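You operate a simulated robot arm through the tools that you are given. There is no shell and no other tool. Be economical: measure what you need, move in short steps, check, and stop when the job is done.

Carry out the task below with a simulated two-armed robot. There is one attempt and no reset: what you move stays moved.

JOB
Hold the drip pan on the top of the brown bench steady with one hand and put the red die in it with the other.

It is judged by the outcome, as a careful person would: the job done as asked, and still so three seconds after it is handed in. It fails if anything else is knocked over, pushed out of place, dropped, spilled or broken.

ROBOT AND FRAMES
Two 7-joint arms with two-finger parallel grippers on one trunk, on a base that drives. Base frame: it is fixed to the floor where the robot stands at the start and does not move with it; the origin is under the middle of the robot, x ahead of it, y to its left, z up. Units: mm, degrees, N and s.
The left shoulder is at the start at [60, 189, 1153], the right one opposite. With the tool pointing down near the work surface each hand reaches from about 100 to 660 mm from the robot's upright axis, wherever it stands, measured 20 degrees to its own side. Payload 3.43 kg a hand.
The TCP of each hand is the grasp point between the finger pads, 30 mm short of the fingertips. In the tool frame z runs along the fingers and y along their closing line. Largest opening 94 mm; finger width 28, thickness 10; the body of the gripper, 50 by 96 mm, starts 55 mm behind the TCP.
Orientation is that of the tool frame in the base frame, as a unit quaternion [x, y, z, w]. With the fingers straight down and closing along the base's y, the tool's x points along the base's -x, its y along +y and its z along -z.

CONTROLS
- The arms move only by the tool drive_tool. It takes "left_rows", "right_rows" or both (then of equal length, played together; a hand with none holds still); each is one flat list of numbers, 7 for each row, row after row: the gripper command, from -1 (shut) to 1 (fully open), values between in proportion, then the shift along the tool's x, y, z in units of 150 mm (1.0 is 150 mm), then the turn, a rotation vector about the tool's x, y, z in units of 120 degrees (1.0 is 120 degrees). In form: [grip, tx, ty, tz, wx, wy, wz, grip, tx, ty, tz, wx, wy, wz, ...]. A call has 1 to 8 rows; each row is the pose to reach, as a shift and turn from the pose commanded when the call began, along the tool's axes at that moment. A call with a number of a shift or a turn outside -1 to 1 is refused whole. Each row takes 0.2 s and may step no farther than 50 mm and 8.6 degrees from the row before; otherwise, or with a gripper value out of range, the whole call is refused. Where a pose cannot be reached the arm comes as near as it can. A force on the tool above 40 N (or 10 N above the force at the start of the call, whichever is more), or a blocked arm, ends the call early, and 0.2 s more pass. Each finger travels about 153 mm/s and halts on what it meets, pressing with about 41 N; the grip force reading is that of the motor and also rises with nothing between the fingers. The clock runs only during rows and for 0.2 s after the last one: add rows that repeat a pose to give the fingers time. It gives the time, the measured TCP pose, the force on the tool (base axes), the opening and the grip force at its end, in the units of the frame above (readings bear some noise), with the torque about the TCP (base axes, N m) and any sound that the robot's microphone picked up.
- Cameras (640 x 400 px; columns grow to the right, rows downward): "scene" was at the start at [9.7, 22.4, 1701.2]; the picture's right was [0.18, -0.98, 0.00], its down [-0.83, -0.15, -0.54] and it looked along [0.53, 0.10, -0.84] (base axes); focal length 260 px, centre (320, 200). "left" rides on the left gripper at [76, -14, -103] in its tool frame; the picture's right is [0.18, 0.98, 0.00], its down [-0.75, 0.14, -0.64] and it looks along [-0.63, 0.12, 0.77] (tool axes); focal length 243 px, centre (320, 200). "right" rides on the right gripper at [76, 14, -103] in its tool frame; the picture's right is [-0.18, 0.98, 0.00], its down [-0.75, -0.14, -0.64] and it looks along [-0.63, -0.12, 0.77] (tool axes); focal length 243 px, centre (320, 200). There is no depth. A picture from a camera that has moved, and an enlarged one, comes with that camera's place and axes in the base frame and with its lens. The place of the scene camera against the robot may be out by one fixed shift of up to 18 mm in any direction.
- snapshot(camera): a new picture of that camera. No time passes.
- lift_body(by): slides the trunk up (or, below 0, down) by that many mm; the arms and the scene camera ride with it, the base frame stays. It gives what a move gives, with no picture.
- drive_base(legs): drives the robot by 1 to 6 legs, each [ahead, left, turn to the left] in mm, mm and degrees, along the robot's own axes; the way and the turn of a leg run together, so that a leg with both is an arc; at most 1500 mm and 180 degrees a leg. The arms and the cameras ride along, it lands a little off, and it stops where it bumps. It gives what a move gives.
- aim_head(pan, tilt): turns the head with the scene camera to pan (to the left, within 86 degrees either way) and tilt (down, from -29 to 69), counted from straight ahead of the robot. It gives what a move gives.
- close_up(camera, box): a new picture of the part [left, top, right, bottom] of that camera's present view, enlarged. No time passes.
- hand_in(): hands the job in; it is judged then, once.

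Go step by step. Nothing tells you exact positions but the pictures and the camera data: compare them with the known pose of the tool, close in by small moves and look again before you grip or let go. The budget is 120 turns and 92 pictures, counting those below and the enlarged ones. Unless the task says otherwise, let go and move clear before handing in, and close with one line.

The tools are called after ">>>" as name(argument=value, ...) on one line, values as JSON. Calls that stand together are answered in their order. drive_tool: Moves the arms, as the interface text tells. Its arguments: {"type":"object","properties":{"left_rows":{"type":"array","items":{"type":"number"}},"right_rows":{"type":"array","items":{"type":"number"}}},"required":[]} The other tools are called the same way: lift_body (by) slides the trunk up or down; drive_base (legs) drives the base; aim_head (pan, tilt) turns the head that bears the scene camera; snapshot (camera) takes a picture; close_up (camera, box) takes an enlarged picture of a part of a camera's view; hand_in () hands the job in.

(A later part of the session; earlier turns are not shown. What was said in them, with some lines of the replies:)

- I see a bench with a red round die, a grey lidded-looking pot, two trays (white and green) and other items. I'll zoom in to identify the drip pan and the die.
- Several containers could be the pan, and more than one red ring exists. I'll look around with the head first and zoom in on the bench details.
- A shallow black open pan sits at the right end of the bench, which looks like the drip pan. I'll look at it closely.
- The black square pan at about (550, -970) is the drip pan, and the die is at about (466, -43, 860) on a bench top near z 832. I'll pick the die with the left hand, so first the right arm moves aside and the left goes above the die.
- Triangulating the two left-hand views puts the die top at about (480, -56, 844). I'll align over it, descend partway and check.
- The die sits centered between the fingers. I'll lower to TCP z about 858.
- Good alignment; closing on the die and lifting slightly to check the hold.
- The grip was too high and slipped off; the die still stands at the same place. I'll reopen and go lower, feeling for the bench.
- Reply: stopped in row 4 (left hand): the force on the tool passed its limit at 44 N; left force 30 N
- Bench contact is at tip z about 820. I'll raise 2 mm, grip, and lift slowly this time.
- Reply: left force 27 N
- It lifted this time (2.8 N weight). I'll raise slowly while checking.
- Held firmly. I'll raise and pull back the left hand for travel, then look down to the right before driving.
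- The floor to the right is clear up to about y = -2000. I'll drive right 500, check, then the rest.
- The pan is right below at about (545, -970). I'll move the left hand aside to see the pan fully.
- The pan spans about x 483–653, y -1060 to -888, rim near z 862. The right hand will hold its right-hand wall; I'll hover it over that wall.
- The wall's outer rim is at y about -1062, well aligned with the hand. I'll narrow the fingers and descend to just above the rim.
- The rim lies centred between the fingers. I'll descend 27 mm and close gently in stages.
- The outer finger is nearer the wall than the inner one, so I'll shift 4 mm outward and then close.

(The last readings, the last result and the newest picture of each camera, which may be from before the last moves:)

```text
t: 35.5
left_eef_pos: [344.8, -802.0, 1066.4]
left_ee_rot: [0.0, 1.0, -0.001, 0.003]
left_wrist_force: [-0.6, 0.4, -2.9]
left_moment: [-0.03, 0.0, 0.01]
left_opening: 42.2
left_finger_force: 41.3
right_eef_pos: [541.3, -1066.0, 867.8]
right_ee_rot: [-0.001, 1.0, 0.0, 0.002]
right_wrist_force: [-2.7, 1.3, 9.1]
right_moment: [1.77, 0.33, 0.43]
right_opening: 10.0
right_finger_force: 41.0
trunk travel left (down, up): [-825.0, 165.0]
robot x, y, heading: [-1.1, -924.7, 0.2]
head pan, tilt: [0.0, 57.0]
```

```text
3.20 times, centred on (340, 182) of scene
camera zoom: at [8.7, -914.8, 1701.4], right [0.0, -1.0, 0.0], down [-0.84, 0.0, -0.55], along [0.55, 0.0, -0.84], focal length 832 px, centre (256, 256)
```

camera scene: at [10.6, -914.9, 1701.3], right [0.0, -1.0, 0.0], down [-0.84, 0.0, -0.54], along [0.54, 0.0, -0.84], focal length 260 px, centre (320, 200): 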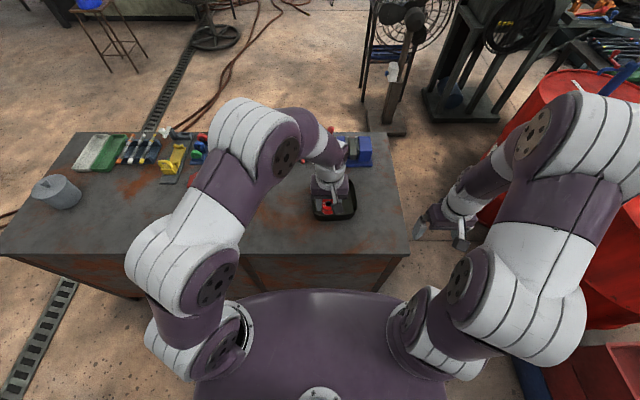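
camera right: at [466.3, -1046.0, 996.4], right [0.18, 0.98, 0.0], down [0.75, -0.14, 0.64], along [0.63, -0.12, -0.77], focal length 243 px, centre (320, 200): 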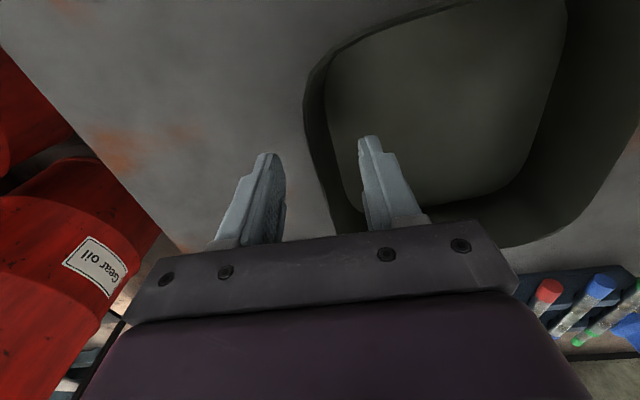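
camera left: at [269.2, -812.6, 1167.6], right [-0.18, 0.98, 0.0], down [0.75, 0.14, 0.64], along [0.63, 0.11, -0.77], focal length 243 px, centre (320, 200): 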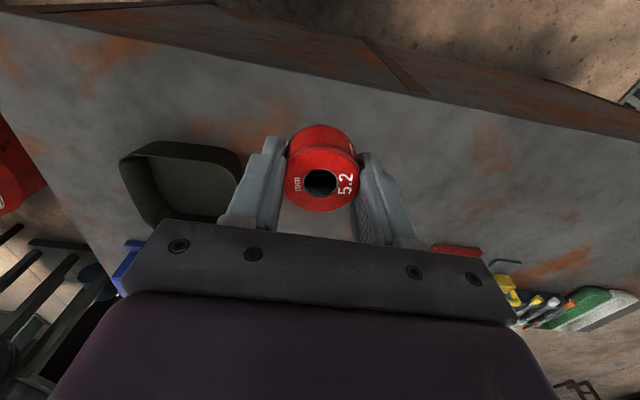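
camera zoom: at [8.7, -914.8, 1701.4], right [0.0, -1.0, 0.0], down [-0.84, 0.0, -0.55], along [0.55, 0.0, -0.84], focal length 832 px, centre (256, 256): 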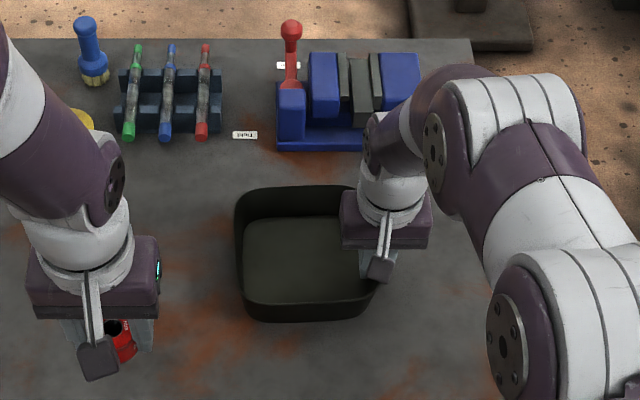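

The right hand now grips the pan wall (pan barely moved). Next, bring the left hand with the die over the pan at about (575, -950).

>>> drive_tool(left_rows=[-1, -0.2, -0.12, 0, 0, 0, 0, -1, -0.4, -0.25, 0, 0, 0, 0, -1, -0.6, -0.38, 0, 0, 0, 0, -1, -0.8, -0.5, 0, 0, 0, 0, -1, -1, -0.65, 0, 0, 0, 0])

>>> drive_tool(left_rows=[-1, -0.2, -0.15, 0.1, 0, 0, 0, -1, -0.4, -0.3, 0.25, 0, 0, 0, -1, -0.52, -0.34, 0.45, 0, 0, 0, -1, -0.52, -0.34, 0.6, 0, 0, 0, -1, -0.52, -0.34, 0.6, 0, 0, 0])

>>> snapshot(camera="scene")

>>> snapshot(camera="left")

```text
t: 36.7
left_eef_pos: [495.2, -898.3, 1063.4]
left_ee_rot: [-0.001, 1.0, -0.001, 0.001]
left_wrist_force: [-0.1, 0.4, -3.3]
left_moment: [0.0, 0.01, 0.0]
left_opening: 42.1
left_finger_force: 40.8
right_eef_pos: [542.2, -1067.6, 866.8]
right_ee_rot: [-0.001, 1.0, 0.001, -0.001]
right_wrist_force: [-1.6, -0.6, 6.5]
right_moment: [1.33, 0.3, 0.4]
right_opening: 10.2
right_finger_force: 40.2
trunk travel left (down, up): [-825.0, 165.0]
robot x, y, heading: [2.5, -925.9, -0.6]
head pan, tilt: [0.0, 57.0]
```

```text
t: 37.9
left_eef_pos: [575.4, -949.2, 977.7]
left_ee_rot: [-0.001, 1.0, -0.001, 0.003]
left_wrist_force: [-0.1, -0.6, -2.4]
left_moment: [0.0, -0.04, 0.01]
left_opening: 41.9
left_finger_force: 41.1
right_eef_pos: [540.8, -1066.5, 868.3]
right_ee_rot: [0.0, 1.0, 0.0, 0.001]
right_wrist_force: [-1.8, -1.6, 7.4]
right_moment: [1.38, 0.1, 0.35]
right_opening: 10.0
right_finger_force: 40.9
trunk travel left (down, up): [-825.0, 165.0]
robot x, y, heading: [-0.8, -925.9, 0.1]
head pan, tilt: [0.0, 57.0]
```

```text
57 pictures are left
camera scene: at [9.3, -915.4, 1701.3], right [0.0, -1.0, 0.0], down [-0.84, 0.0, -0.55], along [0.55, 0.0, -0.84], focal length 260 px, centre (320, 200)
```

scene: 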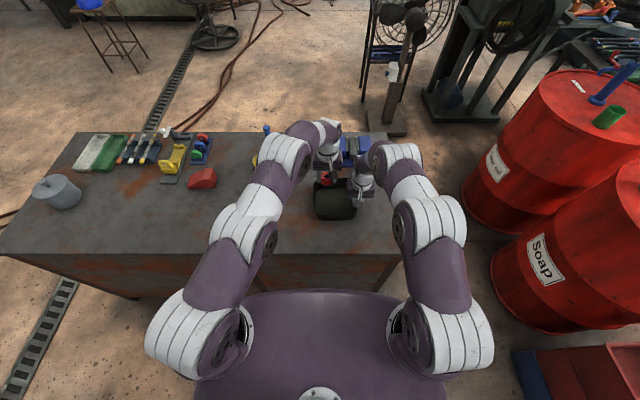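

```text
56 pictures are left
camera left: at [498.0, -962.0, 1079.4], right [-0.18, 0.98, 0.0], down [0.75, 0.14, 0.65], along [0.64, 0.12, -0.76], focal length 243 px, centre (320, 200)
```

left: 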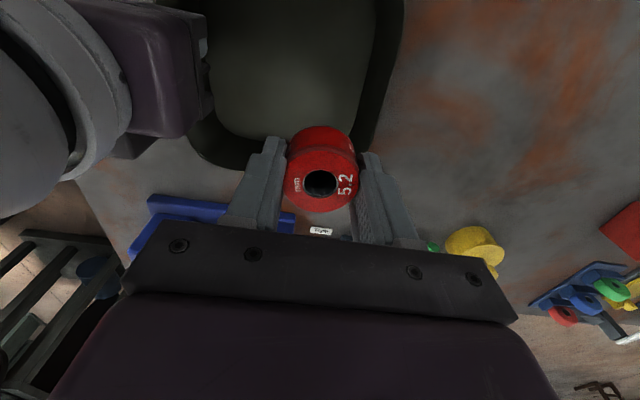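

The die is over the pan interior with clearance to the right hand. I'll descend to about z 895 and check.

>>> drive_tool(left_rows=[-1, 0.03, -0.01, 0.15, 0, 0, 0, -1, 0.03, -0.01, 0.3, 0, 0, 0, -1, 0.03, -0.01, 0.45, 0, 0, 0, -1, 0.03, -0.01, 0.54, 0, 0, 0, -1, 0.03, -0.01, 0.54, 0, 0, 0])

>>> snapshot(camera="left")

>>> close_up(camera="scene", box=[280, 140, 400, 230])

```text
t: 39.1
left_eef_pos: [570.4, -949.8, 896.3]
left_ee_rot: [0.0, 1.0, -0.001, 0.003]
left_wrist_force: [-0.5, 0.4, -2.0]
left_moment: [0.01, 0.01, 0.01]
left_opening: 41.9
left_finger_force: 40.7
right_eef_pos: [540.4, -1066.2, 867.6]
right_ee_rot: [0.0, 1.0, 0.0, 0.0]
right_wrist_force: [-1.7, -0.3, 8.8]
right_moment: [1.54, 0.15, 0.4]
right_opening: 10.2
right_finger_force: 40.8
trunk travel left (down, up): [-825.0, 165.0]
robot x, y, heading: [-2.9, -928.3, 0.2]
head pan, tilt: [0.0, 57.0]
```

```text
55 pictures are left
camera left: at [493.3, -963.3, 997.9], right [-0.18, 0.98, 0.0], down [0.75, 0.14, 0.65], along [0.64, 0.12, -0.76], focal length 243 px, centre (320, 200)
```

left: 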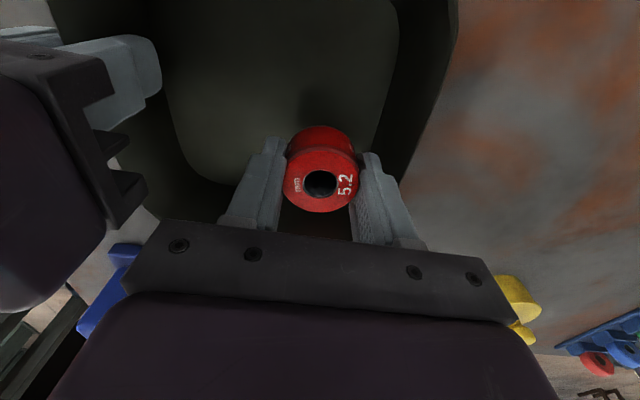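

```text
4.44 times, centred on (340, 185) of scene
camera zoom: at [9.2, -915.3, 1701.4], right [0.0, -1.0, 0.0], down [-0.84, 0.0, -0.55], along [0.55, 0.0, -0.84], focal length 1156 px, centre (231, 267)
```

zoom: 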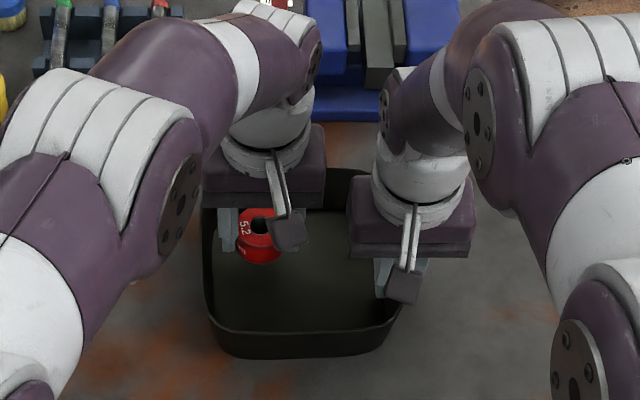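

There is clearance everywhere; I'll shift 5 mm toward the centre and lower, finishing slowly until touch.

>>> drive_tool(left_rows=[-1, 0, -0.03, 0.1, 0, 0, 0, -1, 0, -0.03, 0.2, 0, 0, 0, -1, 0, -0.03, 0.23, 0, 0, 0, -1, 0, -0.03, 0.25, 0, 0, 0, -1, 0, -0.03, 0.25, 0, 0, 0])

>>> close_up(camera="left", box=[160, 60, 480, 260])

```text
t: 40.3
left_eef_pos: [570.8, -953.3, 859.1]
left_ee_rot: [0.0, 1.0, -0.001, 0.003]
left_wrist_force: [-0.5, 0.2, -3.5]
left_moment: [0.01, -0.02, 0.02]
left_opening: 42.2
left_finger_force: 40.7
right_eef_pos: [539.7, -1066.5, 868.1]
right_ee_rot: [-0.001, 1.0, 0.0, 0.0]
right_wrist_force: [-1.4, -0.7, 7.8]
right_moment: [1.58, 0.13, 0.35]
right_opening: 10.2
right_finger_force: 40.8
trunk travel left (down, up): [-825.0, 165.0]
robot x, y, heading: [-1.7, -926.4, -0.0]
head pan, tilt: [0.0, 57.0]
```

```text
2.00 times, centred on (320, 160) of left
camera zoom: at [493.2, -967.4, 960.8], right [-0.18, 0.98, 0.0], down [0.75, 0.14, 0.65], along [0.64, 0.12, -0.76], focal length 485 px, centre (320, 280)
```

zoom: 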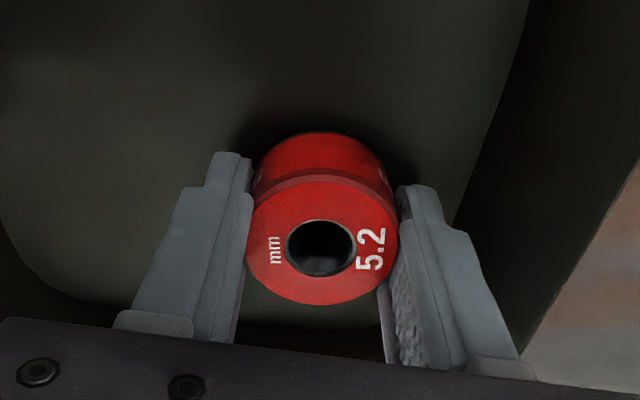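

Close to the floor now. I'll creep down in 1 mm steps until contact.

>>> drive_tool(left_rows=[-1, 0, 0, 0.013, 0, 0, 0, -1, 0, 0, 0.02, 0, 0, 0, -1, 0, 0, 0.027, 0, 0, 0])

```text
t: 41.1
left_eef_pos: [570.3, -954.9, 855.8]
left_ee_rot: [0.0, 1.0, -0.001, 0.003]
left_wrist_force: [-0.2, -0.8, -2.4]
left_moment: [-0.01, 0.01, 0.01]
left_opening: 41.7
left_finger_force: 41.0
right_eef_pos: [542.1, -1066.7, 868.8]
right_ee_rot: [0.0, 1.0, 0.0, -0.001]
right_wrist_force: [-2.3, -0.2, 8.5]
right_moment: [1.55, 0.11, 0.34]
right_opening: 10.0
right_finger_force: 40.8
trunk travel left (down, up): [-825.0, 165.0]
robot x, y, heading: [-1.2, -925.4, -0.2]
head pan, tilt: [0.0, 57.0]
```

>>> drive_tool(left_rows=[-1, 0, 0, 0.007, 0, 0, 0, -1, 0, 0, 0.014, 0, 0, 0, -1, 0, 0, 0.02, 0, 0, 0])

```text
t: 41.9
left_eef_pos: [571.7, -954.4, 853.8]
left_ee_rot: [0.0, 1.0, -0.002, 0.006]
left_wrist_force: [-6.2, -1.9, 18.9]
left_moment: [-0.56, 0.31, -0.36]
left_opening: 41.7
left_finger_force: 40.9
right_eef_pos: [540.4, -1065.7, 868.0]
right_ee_rot: [0.001, 1.0, 0.0, 0.001]
right_wrist_force: [3.6, 0.8, 0.1]
right_moment: [1.5, 0.23, 0.14]
right_opening: 9.9
right_finger_force: 41.1
trunk travel left (down, up): [-825.0, 165.0]
robot x, y, heading: [0.2, -922.9, -0.2]
head pan, tilt: [0.0, 57.0]
```

Contact is felt, so the die rests on the pan floor. I'll open the fingers partway and check before lifting.

>>> drive_tool(left_rows=[-0.05, 0, 0, -0.01, 0, 0, 0, 0.05, 0, 0, -0.01, 0, 0, 0, 0.2, 0, 0, -0.01, 0, 0, 0, 0.2, 0, 0, -0.01, 0, 0, 0])

>>> close_up(camera="left", box=[160, 60, 480, 260])

```text
t: 42.9
left_eef_pos: [570.1, -955.3, 854.6]
left_ee_rot: [0.0, 1.0, -0.002, 0.005]
left_wrist_force: [1.5, 8.8, 19.8]
left_moment: [-0.28, 0.22, -0.07]
left_opening: 51.7
left_finger_force: 0.0
right_eef_pos: [539.9, -1065.7, 868.6]
right_ee_rot: [0.001, 1.0, 0.001, 0.0]
right_wrist_force: [-1.4, -6.0, 0.4]
right_moment: [1.46, -0.27, 0.12]
right_opening: 10.0
right_finger_force: 40.9
trunk travel left (down, up): [-825.0, 165.0]
robot x, y, heading: [1.9, -924.0, 0.0]
head pan, tilt: [0.0, 57.0]
```

```text
2.00 times, centred on (320, 160) of left
camera zoom: at [493.5, -967.9, 956.4], right [-0.18, 0.98, 0.0], down [0.75, 0.14, 0.65], along [0.64, 0.12, -0.76], focal length 485 px, centre (320, 280)
```

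zoom: 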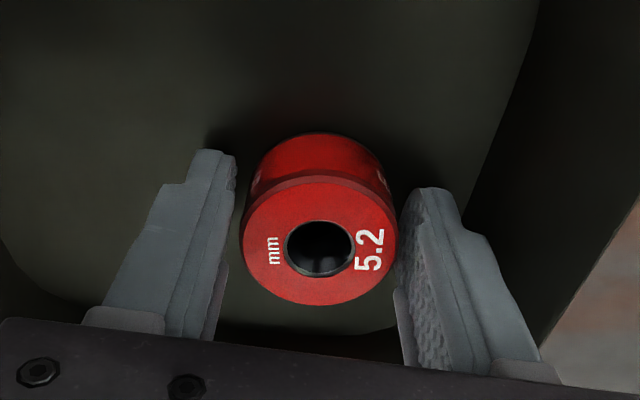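

The die is free and upright. I'll lift a few mm, open a bit more, then rise clear.

>>> drive_tool(left_rows=[0.2, 0, 0, -0.02, 0, 0, 0, 0.3, 0, 0, -0.04, 0, 0, 0, 0.3, 0, 0, -0.1, 0, 0, 0, 0.3, 0, 0, -0.25, 0, 0, 0, 0.3, 0, 0, -0.5, 0, 0, 0, 0.3, 0, 0, -0.8, 0, 0, 0])

>>> snapshot(camera="left")

```text
t: 44.3
left_eef_pos: [570.0, -954.2, 973.9]
left_ee_rot: [0.001, 1.0, -0.001, 0.002]
left_wrist_force: [0.5, -0.1, -0.5]
left_moment: [0.0, 0.01, 0.01]
left_opening: 61.0
left_finger_force: 0.0
right_eef_pos: [540.4, -1066.2, 868.7]
right_ee_rot: [0.0, 1.0, 0.0, 0.001]
right_wrist_force: [-2.1, -1.0, 8.6]
right_moment: [1.72, 0.21, 0.28]
right_opening: 9.8
right_finger_force: 41.3
trunk travel left (down, up): [-825.0, 165.0]
robot x, y, heading: [-2.9, -924.9, 0.1]
head pan, tilt: [0.0, 57.0]
```

```text
51 pictures are left
camera left: at [492.9, -968.1, 1076.1], right [-0.18, 0.98, 0.0], down [0.75, 0.14, 0.65], along [0.63, 0.12, -0.76], focal length 243 px, centre (320, 200)
```

left: 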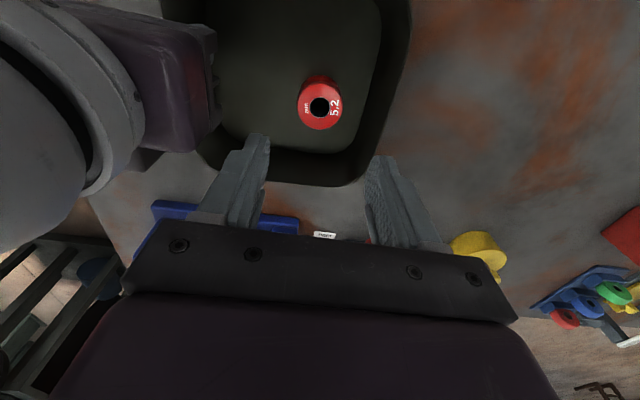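

The die sits flat in the pan. I'll retract the left hand, then release the pan gently and raise the right hand.

>>> drive_tool(left_rows=[0.3, 0.1, 0.1, -0.2, 0, 0, 0, 0.3, 0.3, 0.25, -0.4, 0, 0, 0, 0.3, 0.5, 0.4, -0.55, 0, 0, 0, 0.3, 0.7, 0.6, -0.6, 0, 0, 0, 0.3, 0.9, 0.8, -0.6, 0, 0, 0])

>>> drive_tool(right_rows=[-0.7, 0, 0, 0, 0, 0, 0, -0.4, 0, 0, 0, 0, 0, 0, -0.3, 0, 0, 0, 0, 0, 0, -0.3, 0, 0, -0.06, 0, 0, 0, -0.3, 0, 0, -0.2, 0, 0, 0, -0.3, 0, 0, -0.45, 0, 0, 0, -0.3, 0, 0, -0.75, 0, 0, 0, -0.3, 0.2, -0.2, -1, 0, 0, 0])

>>> drive_tool(right_rows=[-0.3, 0.3, -0.1, 0, 0, 0, 0, -0.3, 0.6, -0.2, 0, 0, 0, 0, -0.3, 0.9, -0.3, 0, 0, 0, 0])

>>> close_up(camera="scene", box=[240, 120, 440, 245])

>>> snapshot(camera="scene")

```text
t: 45.5
left_eef_pos: [430.4, -833.9, 1063.2]
left_ee_rot: [0.0, 1.0, -0.001, 0.002]
left_wrist_force: [-0.7, 0.1, -0.4]
left_moment: [-0.01, -0.03, 0.0]
left_opening: 61.2
left_finger_force: 0.1
right_eef_pos: [539.4, -1066.5, 869.3]
right_ee_rot: [0.0, 1.0, 0.0, 0.0]
right_wrist_force: [-3.0, -1.1, 9.3]
right_moment: [1.7, -0.06, 0.24]
right_opening: 9.9
right_finger_force: 40.9
trunk travel left (down, up): [-825.0, 165.0]
robot x, y, heading: [-3.7, -924.8, -0.1]
head pan, tilt: [0.0, 57.0]
```

```text
refused: row 8 steps farther than a row can; nothing moved
```

```text
t: 46.3
left_eef_pos: [433.2, -835.4, 1063.0]
left_ee_rot: [0.001, 1.0, -0.001, 0.003]
left_wrist_force: [-0.4, 0.5, -0.2]
left_moment: [-0.03, 0.01, -0.03]
left_opening: 61.1
left_finger_force: 0.1
right_eef_pos: [407.0, -1110.1, 866.6]
right_ee_rot: [0.0, 1.0, 0.0, 0.0]
right_wrist_force: [0.1, 1.0, -0.4]
right_moment: [0.04, 0.01, 0.01]
right_opening: 33.6
right_finger_force: 0.5
trunk travel left (down, up): [-825.0, 165.0]
robot x, y, heading: [-4.5, -928.2, 0.1]
head pan, tilt: [0.0, 57.0]
```

```text
3.20 times, centred on (340, 182) of scene
camera zoom: at [9.7, -915.5, 1701.3], right [0.0, -1.0, 0.0], down [-0.84, 0.0, -0.54], along [0.54, 0.0, -0.84], focal length 832 px, centre (256, 256)
```

zoom: 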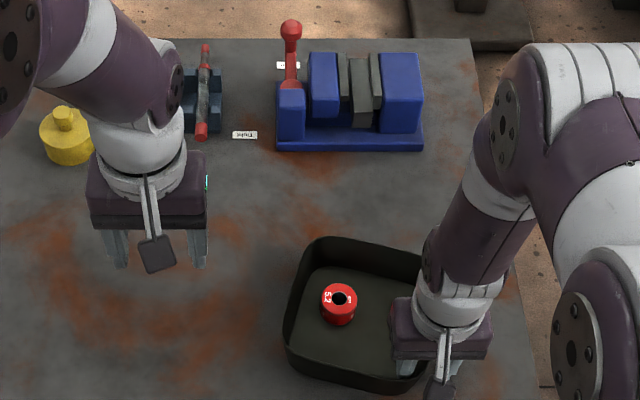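

```text
49 pictures are left
camera scene: at [9.7, -915.5, 1701.3], right [0.0, -1.0, 0.0], down [-0.84, 0.0, -0.54], along [0.54, 0.0, -0.84], focal length 260 px, centre (320, 200)
```

scene: 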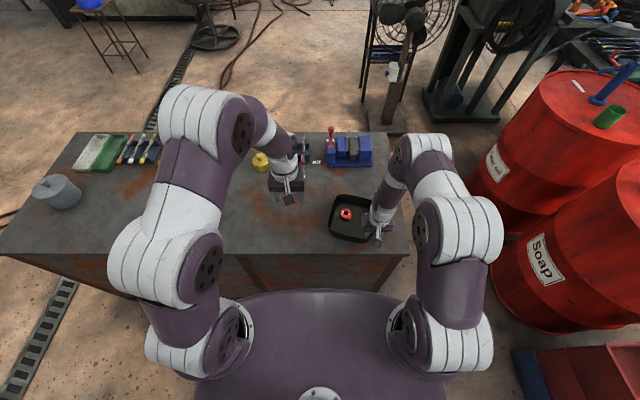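

My mistake: the release call was refused but the next retreat ran, dragging the pan toward the robot (die still in it). I'll look at how the right fingers sit and then put the pan back.

>>> snapshot(camera="right")

>>> close_up(camera="scene", box=[320, 180, 420, 250])

>>> snapshot(camera="left")

```text
48 pictures are left
camera right: at [331.5, -1095.6, 969.4], right [0.18, 0.98, 0.0], down [0.75, -0.14, 0.64], along [0.63, -0.12, -0.77], focal length 243 px, centre (320, 200)
```

right: 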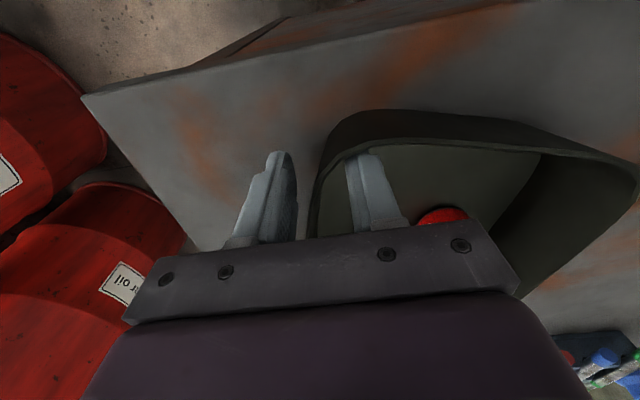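

```text
5.71 times, centred on (370, 215) of scene
camera zoom: at [9.7, -915.5, 1701.3], right [0.0, -1.0, 0.0], down [-0.84, 0.0, -0.54], along [0.54, 0.0, -0.84], focal length 1486 px, centre (34, 114)
```

zoom: 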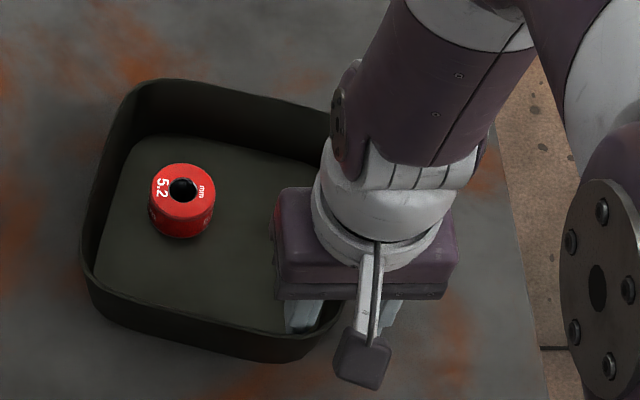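

```text
46 pictures are left
camera left: at [356.1, -849.5, 1165.0], right [-0.18, 0.98, 0.0], down [0.75, 0.14, 0.65], along [0.63, 0.12, -0.76], focal length 243 px, centre (320, 200)
```

left: 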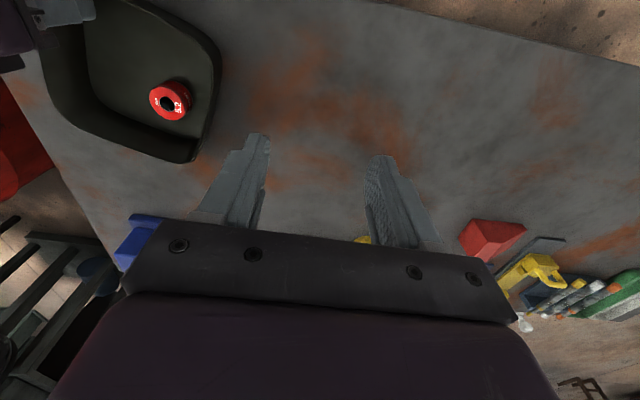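

The pan has been dragged about 95 mm nearer and 60 mm right, turned about 15° clockwise. I'll free the right hand upward first, then regrip and slide the pan back gently.

>>> drive_tool(right_rows=[-0.3, -0.05, 0, 0, 0, 0, 0, -0.3, -0.05, 0, -0.05, 0, 0, 0, -0.3, -0.05, 0, -0.15, 0, 0, 0, -0.3, -0.05, 0, -0.35, 0, 0, 0, 0, -0.05, 0, -0.6, 0, 0, 0, 0, -0.05, 0, -0.9, 0, 0, 0])

>>> snapshot(camera="right")

>>> close_up(camera="scene", box=[240, 120, 440, 245])

```text
t: 47.7
left_eef_pos: [431.1, -835.7, 1062.8]
left_ee_rot: [0.0, 1.0, -0.001, 0.002]
left_wrist_force: [-0.1, 0.4, 0.6]
left_moment: [0.0, -0.01, -0.01]
left_opening: 61.3
left_finger_force: 0.1
right_eef_pos: [413.1, -1111.2, 1004.0]
right_ee_rot: [-0.001, 1.0, 0.0, 0.0]
right_wrist_force: [-0.3, -1.1, -0.6]
right_moment: [0.03, -0.02, -0.01]
right_opening: 47.0
right_finger_force: 0.1
trunk travel left (down, up): [-825.0, 165.0]
robot x, y, heading: [-2.3, -921.3, -0.1]
head pan, tilt: [0.0, 57.0]
```

```text
45 pictures are left
camera right: at [338.8, -1096.1, 1106.2], right [0.18, 0.98, 0.0], down [0.75, -0.14, 0.64], along [0.63, -0.12, -0.77], focal length 243 px, centre (320, 200)
```

right: 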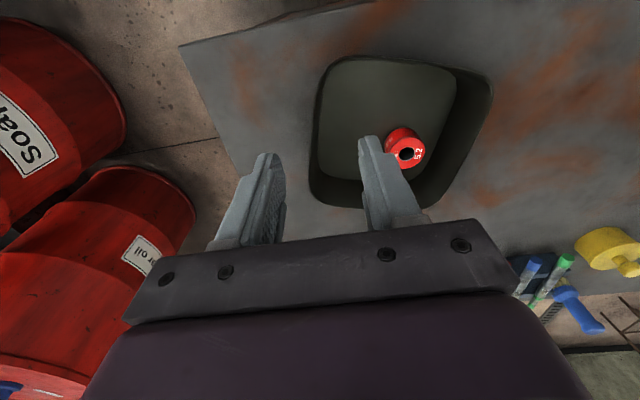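

```text
3.20 times, centred on (340, 182) of scene
camera zoom: at [8.7, -914.6, 1701.3], right [0.0, -1.0, 0.0], down [-0.84, 0.0, -0.55], along [0.55, 0.0, -0.84], focal length 832 px, centre (256, 256)
```

zoom: 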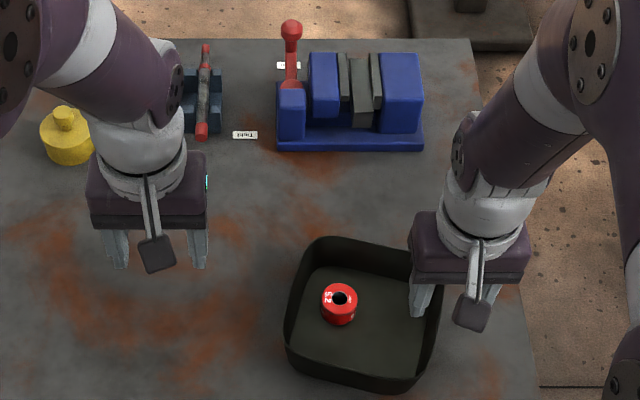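

The pan centre is now at about (485, -1045), turned about 17°. I'll turn the right hand to match and hover over the middle of its right wall.

>>> drive_tool(right_rows=[0, -0.15, -0.05, 0.1, 0, 0, 0.05, 0, -0.32, -0.093, 0.25, 0, 0, 0.1, 0, -0.32, -0.093, 0.5, 0, 0, 0.142, 0, -0.32, -0.093, 0.69, 0, 0, 0.142, 0, -0.32, -0.093, 0.69, 0, 0, 0.142])

>>> snapshot(camera="right")

```text
t: 48.9
left_eef_pos: [432.9, -835.5, 1062.8]
left_ee_rot: [0.0, 1.0, -0.001, 0.003]
left_wrist_force: [0.1, 0.2, -0.4]
left_moment: [0.03, 0.02, -0.04]
left_opening: 61.0
left_finger_force: 0.1
right_eef_pos: [460.7, -1125.2, 899.6]
right_ee_rot: [0.148, 0.989, 0.0, 0.0]
right_wrist_force: [-0.8, -0.2, -0.7]
right_moment: [-0.01, -0.01, 0.01]
right_opening: 47.2
right_finger_force: 0.0
trunk travel left (down, up): [-825.0, 165.0]
robot x, y, heading: [1.3, -925.2, 0.0]
head pan, tilt: [0.0, 57.0]
```

```text
43 pictures are left
camera right: at [393.8, -1088.6, 1001.9], right [0.46, 0.89, 0.0], down [0.68, -0.36, 0.64], along [0.57, -0.3, -0.77], focal length 243 px, centre (320, 200)
```

right: 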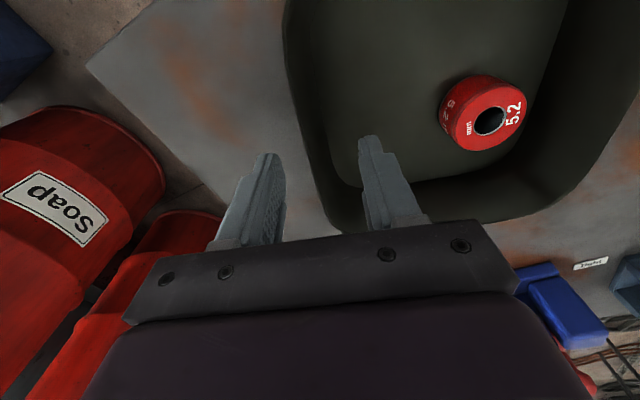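

The wall is centred between the fingers. Descending and closing gently.

>>> drive_tool(right_rows=[0, 0, 0, 0.08, 0, 0, 0, 0, 0, 0, 0.16, 0, 0, 0, 0, 0, 0, 0.21, 0, 0, 0, -0.4, 0, 0, 0.21, 0, 0, 0, -0.7, 0, 0, 0.21, 0, 0, 0, -0.85, 0, 0, 0.21, 0, 0, 0, -1, 0, 0, 0.21, 0, 0, 0, -1, 0, 0, 0.21, 0, 0, 0])

>>> close_up(camera="right", box=[200, 80, 440, 240])

>>> close_up(camera="scene", box=[240, 120, 440, 245])

```text
t: 50.7
left_eef_pos: [432.3, -835.1, 1063.4]
left_ee_rot: [0.0, 1.0, -0.001, 0.003]
left_wrist_force: [-0.2, 0.3, 0.0]
left_moment: [0.02, 0.0, 0.0]
left_opening: 60.7
left_finger_force: 0.2
right_eef_pos: [459.3, -1124.9, 868.4]
right_ee_rot: [0.147, 0.989, 0.0, 0.001]
right_wrist_force: [-1.3, 1.6, 7.0]
right_moment: [1.65, -0.13, 0.34]
right_opening: 9.3
right_finger_force: 40.8
trunk travel left (down, up): [-825.0, 165.0]
robot x, y, heading: [-0.5, -925.0, -0.2]
head pan, tilt: [0.0, 57.0]
```

```text
2.50 times, centred on (320, 160) of right
camera zoom: at [392.8, -1088.7, 970.8], right [0.46, 0.89, 0.0], down [0.68, -0.35, 0.64], along [0.57, -0.3, -0.77], focal length 606 px, centre (320, 300)
```

zoom: 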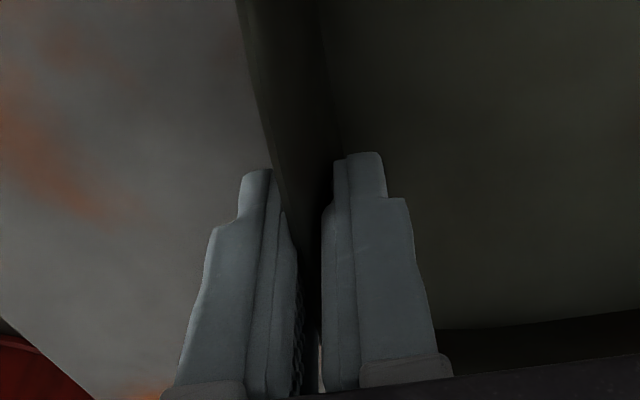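

```text
3.20 times, centred on (340, 182) of scene
camera zoom: at [8.9, -914.7, 1701.4], right [0.0, -1.0, 0.0], down [-0.84, 0.0, -0.55], along [0.55, 0.0, -0.84], focal length 832 px, centre (256, 256)
```

zoom: 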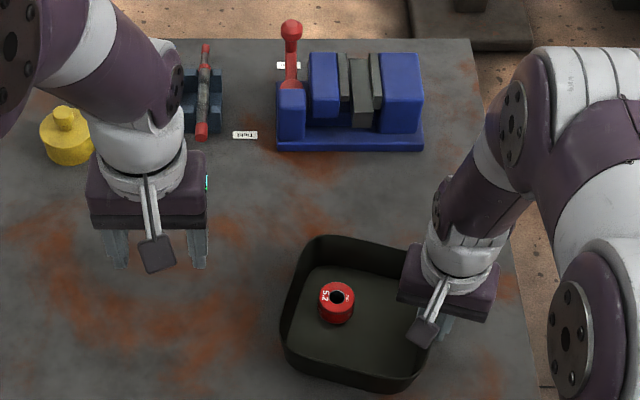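

Gripped. Now I'll slide the pan slowly back and turn it back by 17°.

>>> drive_tool(right_rows=[-1, -0.035, 0.039, 0, 0, 0, -0.009, -1, -0.1, 0.11, 0, 0, 0, -0.025, -1, -0.17, 0.188, 0, 0, 0, -0.043, -1, -0.24, 0.265, 0, 0, 0, -0.06, -1, -0.31, 0.343, 0, 0, 0, -0.078, -1, -0.38, 0.42, 0, 0, 0, -0.095, -1, -0.43, 0.475, 0, 0, 0, -0.108, -1, -0.46, 0.508, 0, 0, 0, -0.115])

>>> close_up(camera="scene", box=[240, 120, 440, 245])

```text
t: 52.5
left_eef_pos: [432.3, -835.8, 1063.5]
left_ee_rot: [-0.001, 1.0, 0.0, 0.002]
left_wrist_force: [0.3, -1.3, 0.2]
left_moment: [0.0, 0.01, -0.03]
left_opening: 60.8
left_finger_force: 0.0
right_eef_pos: [548.7, -1072.0, 869.0]
right_ee_rot: [0.028, 1.0, 0.0, 0.0]
right_wrist_force: [-3.7, -4.6, 7.7]
right_moment: [1.51, 0.13, 0.46]
right_opening: 9.1
right_finger_force: 40.8
trunk travel left (down, up): [-825.0, 165.0]
robot x, y, heading: [-2.5, -928.1, 0.1]
head pan, tilt: [0.0, 57.0]
```

```text
3.20 times, centred on (340, 182) of scene
camera zoom: at [8.5, -915.9, 1701.4], right [0.0, -1.0, 0.0], down [-0.84, 0.0, -0.55], along [0.55, 0.0, -0.84], focal length 832 px, centre (256, 256)
```

zoom: 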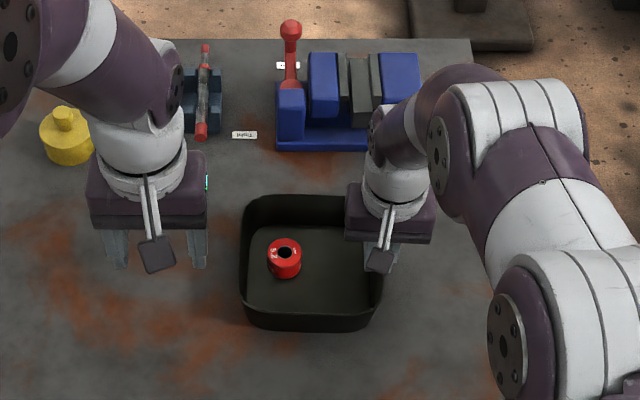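

Nearly back; one last small correction of about 13 mm forward, 12 mm left and 3°.

>>> drive_tool(right_rows=[-1, -0.03, 0.03, 0, 0, 0, -0.01, -1, -0.065, 0.065, 0, 0, 0, -0.02, -1, -0.09, 0.085, 0, 0, 0, -0.027, -1, -0.09, 0.085, 0, 0, 0, -0.027])

>>> close_up(camera="scene", box=[240, 120, 440, 245])

```text
t: 53.5
left_eef_pos: [432.7, -836.0, 1063.2]
left_ee_rot: [0.0, 1.0, 0.0, 0.004]
left_wrist_force: [0.4, -0.8, -0.7]
left_moment: [-0.04, 0.01, -0.01]
left_opening: 61.2
left_finger_force: 0.1
right_eef_pos: [563.1, -1059.8, 868.9]
right_ee_rot: [-0.002, 1.0, 0.0, 0.001]
right_wrist_force: [-1.3, -4.9, 7.7]
right_moment: [1.5, 0.07, 0.3]
right_opening: 9.4
right_finger_force: 41.3
trunk travel left (down, up): [-825.0, 165.0]
robot x, y, heading: [1.3, -924.4, 0.1]
head pan, tilt: [0.0, 57.0]
```

```text
3.20 times, centred on (340, 182) of scene
camera zoom: at [8.7, -916.1, 1701.4], right [0.0, -1.0, 0.0], down [-0.84, 0.0, -0.55], along [0.55, 0.0, -0.84], focal length 832 px, centre (256, 256)
```

zoom: 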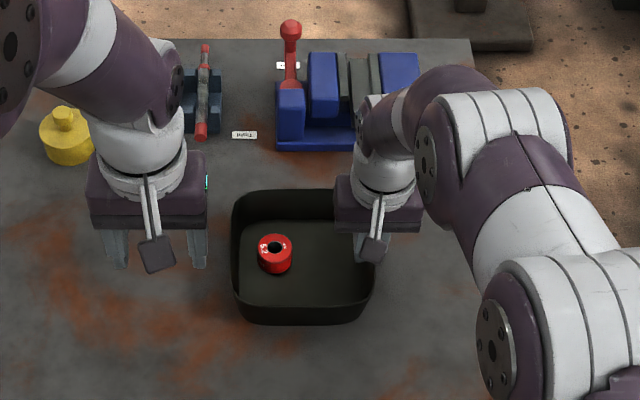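

The pan is back at its original place with the die inside. Now I'll release the wall and check that the fingers are open before moving.

>>> drive_tool(right_rows=[-0.7, 0, 0, 0, 0, 0, 0, -0.4, 0, 0, 0, 0, 0, 0, -0.3, 0, 0, 0, 0, 0, 0, -0.3, 0, 0, 0, 0, 0, 0])

```text
t: 54.5
left_eef_pos: [432.7, -835.9, 1061.4]
left_ee_rot: [0.0, 1.0, -0.002, 0.002]
left_wrist_force: [0.1, 0.7, 0.4]
left_moment: [0.0, 0.02, -0.03]
left_opening: 60.9
left_finger_force: 0.0
right_eef_pos: [563.1, -1060.6, 869.5]
right_ee_rot: [-0.001, 1.0, 0.0, -0.001]
right_wrist_force: [0.5, 0.2, 0.1]
right_moment: [-0.01, 0.0, -0.04]
right_opening: 32.9
right_finger_force: 0.0
trunk travel left (down, up): [-825.0, 165.0]
robot x, y, heading: [1.9, -922.2, -0.2]
head pan, tilt: [0.0, 57.0]
```

The fingers are open and free of load. I'll raise straight up.

>>> drive_tool(right_rows=[-0.3, 0, 0, -0.06, 0, 0, 0, -0.3, 0, 0, -0.2, 0, 0, 0, -0.3, 0, 0, -0.4, 0, 0, 0, -0.3, 0, 0, -0.65, 0, 0, 0, -0.3, 0, 0, -0.9, 0, 0, 0])

```text
t: 55.7
left_eef_pos: [431.2, -835.5, 1062.6]
left_ee_rot: [0.0, 1.0, -0.002, 0.002]
left_wrist_force: [-0.2, 0.0, -0.1]
left_moment: [0.0, 0.01, 0.0]
left_opening: 61.1
left_finger_force: 0.1
right_eef_pos: [563.7, -1057.6, 1002.8]
right_ee_rot: [-0.002, 1.0, 0.0, 0.0]
right_wrist_force: [-0.4, -0.4, 1.0]
right_moment: [0.03, -0.03, -0.04]
right_opening: 32.9
right_finger_force: 0.1
trunk travel left (down, up): [-825.0, 165.0]
robot x, y, heading: [-3.1, -926.3, -0.0]
head pan, tilt: [0.0, 57.0]
```

The right hand is clear above the rim; I'll pull it back and take a last look.

>>> drive_tool(right_rows=[-0.3, 0.25, -0.1, -0.1, 0, 0, 0, -0.3, 0.5, -0.25, -0.2, 0, 0, 0, -0.3, 0.75, -0.4, -0.3, 0, 0, 0, -0.3, 1, -0.55, -0.3, 0, 0, 0])

>>> close_up(camera="scene", box=[240, 120, 440, 245])

>>> snapshot(camera="scene")

```text
t: 56.7
left_eef_pos: [432.0, -835.5, 1063.6]
left_ee_rot: [0.0, 1.0, -0.001, 0.003]
left_wrist_force: [-0.5, 0.6, 0.3]
left_moment: [0.04, -0.02, -0.02]
left_opening: 61.1
left_finger_force: 0.1
right_eef_pos: [412.2, -1143.3, 1050.4]
right_ee_rot: [-0.001, 1.0, 0.0, 0.001]
right_wrist_force: [0.3, -0.3, -0.3]
right_moment: [0.03, 0.0, 0.02]
right_opening: 32.9
right_finger_force: 0.1
trunk travel left (down, up): [-825.0, 165.0]
robot x, y, heading: [-1.2, -921.4, -0.1]
head pan, tilt: [0.0, 57.0]
```

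```text
3.20 times, centred on (340, 182) of scene
camera zoom: at [8.0, -915.9, 1701.3], right [0.0, -1.0, 0.0], down [-0.84, 0.0, -0.55], along [0.55, 0.0, -0.84], focal length 832 px, centre (256, 256)
```

zoom: 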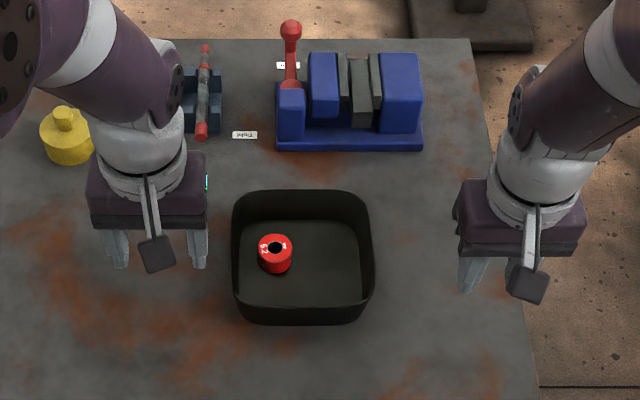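

```text
37 pictures are left
camera scene: at [8.0, -915.9, 1701.3], right [0.0, -1.0, 0.0], down [-0.84, 0.0, -0.55], along [0.55, 0.0, -0.84], focal length 260 px, centre (320, 200)
```

scene: 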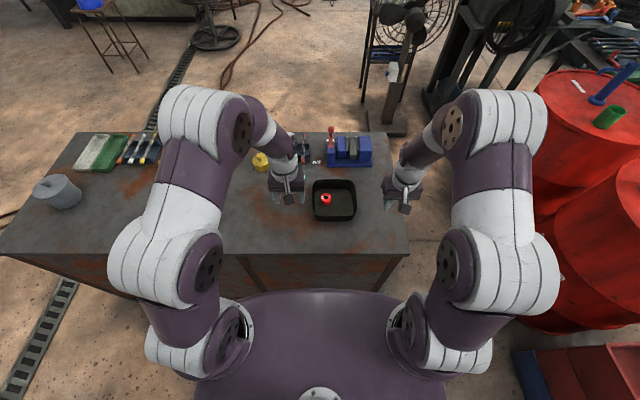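

The die rests in the pan, the pan is back where it stood, nothing else was disturbed and both hands are clear. I'm handing in.

>>> hand_in()

```text
The job is handed in.
```

The red die is in the drip pan: the right hand held the pan by its wall while the left hand set the die down. Afterwards I accidentally dragged the pan about 100 mm while withdrawing the right hand, then slid it back to within a few millimetres of where it started, with the die still inside and nothing else disturbed.
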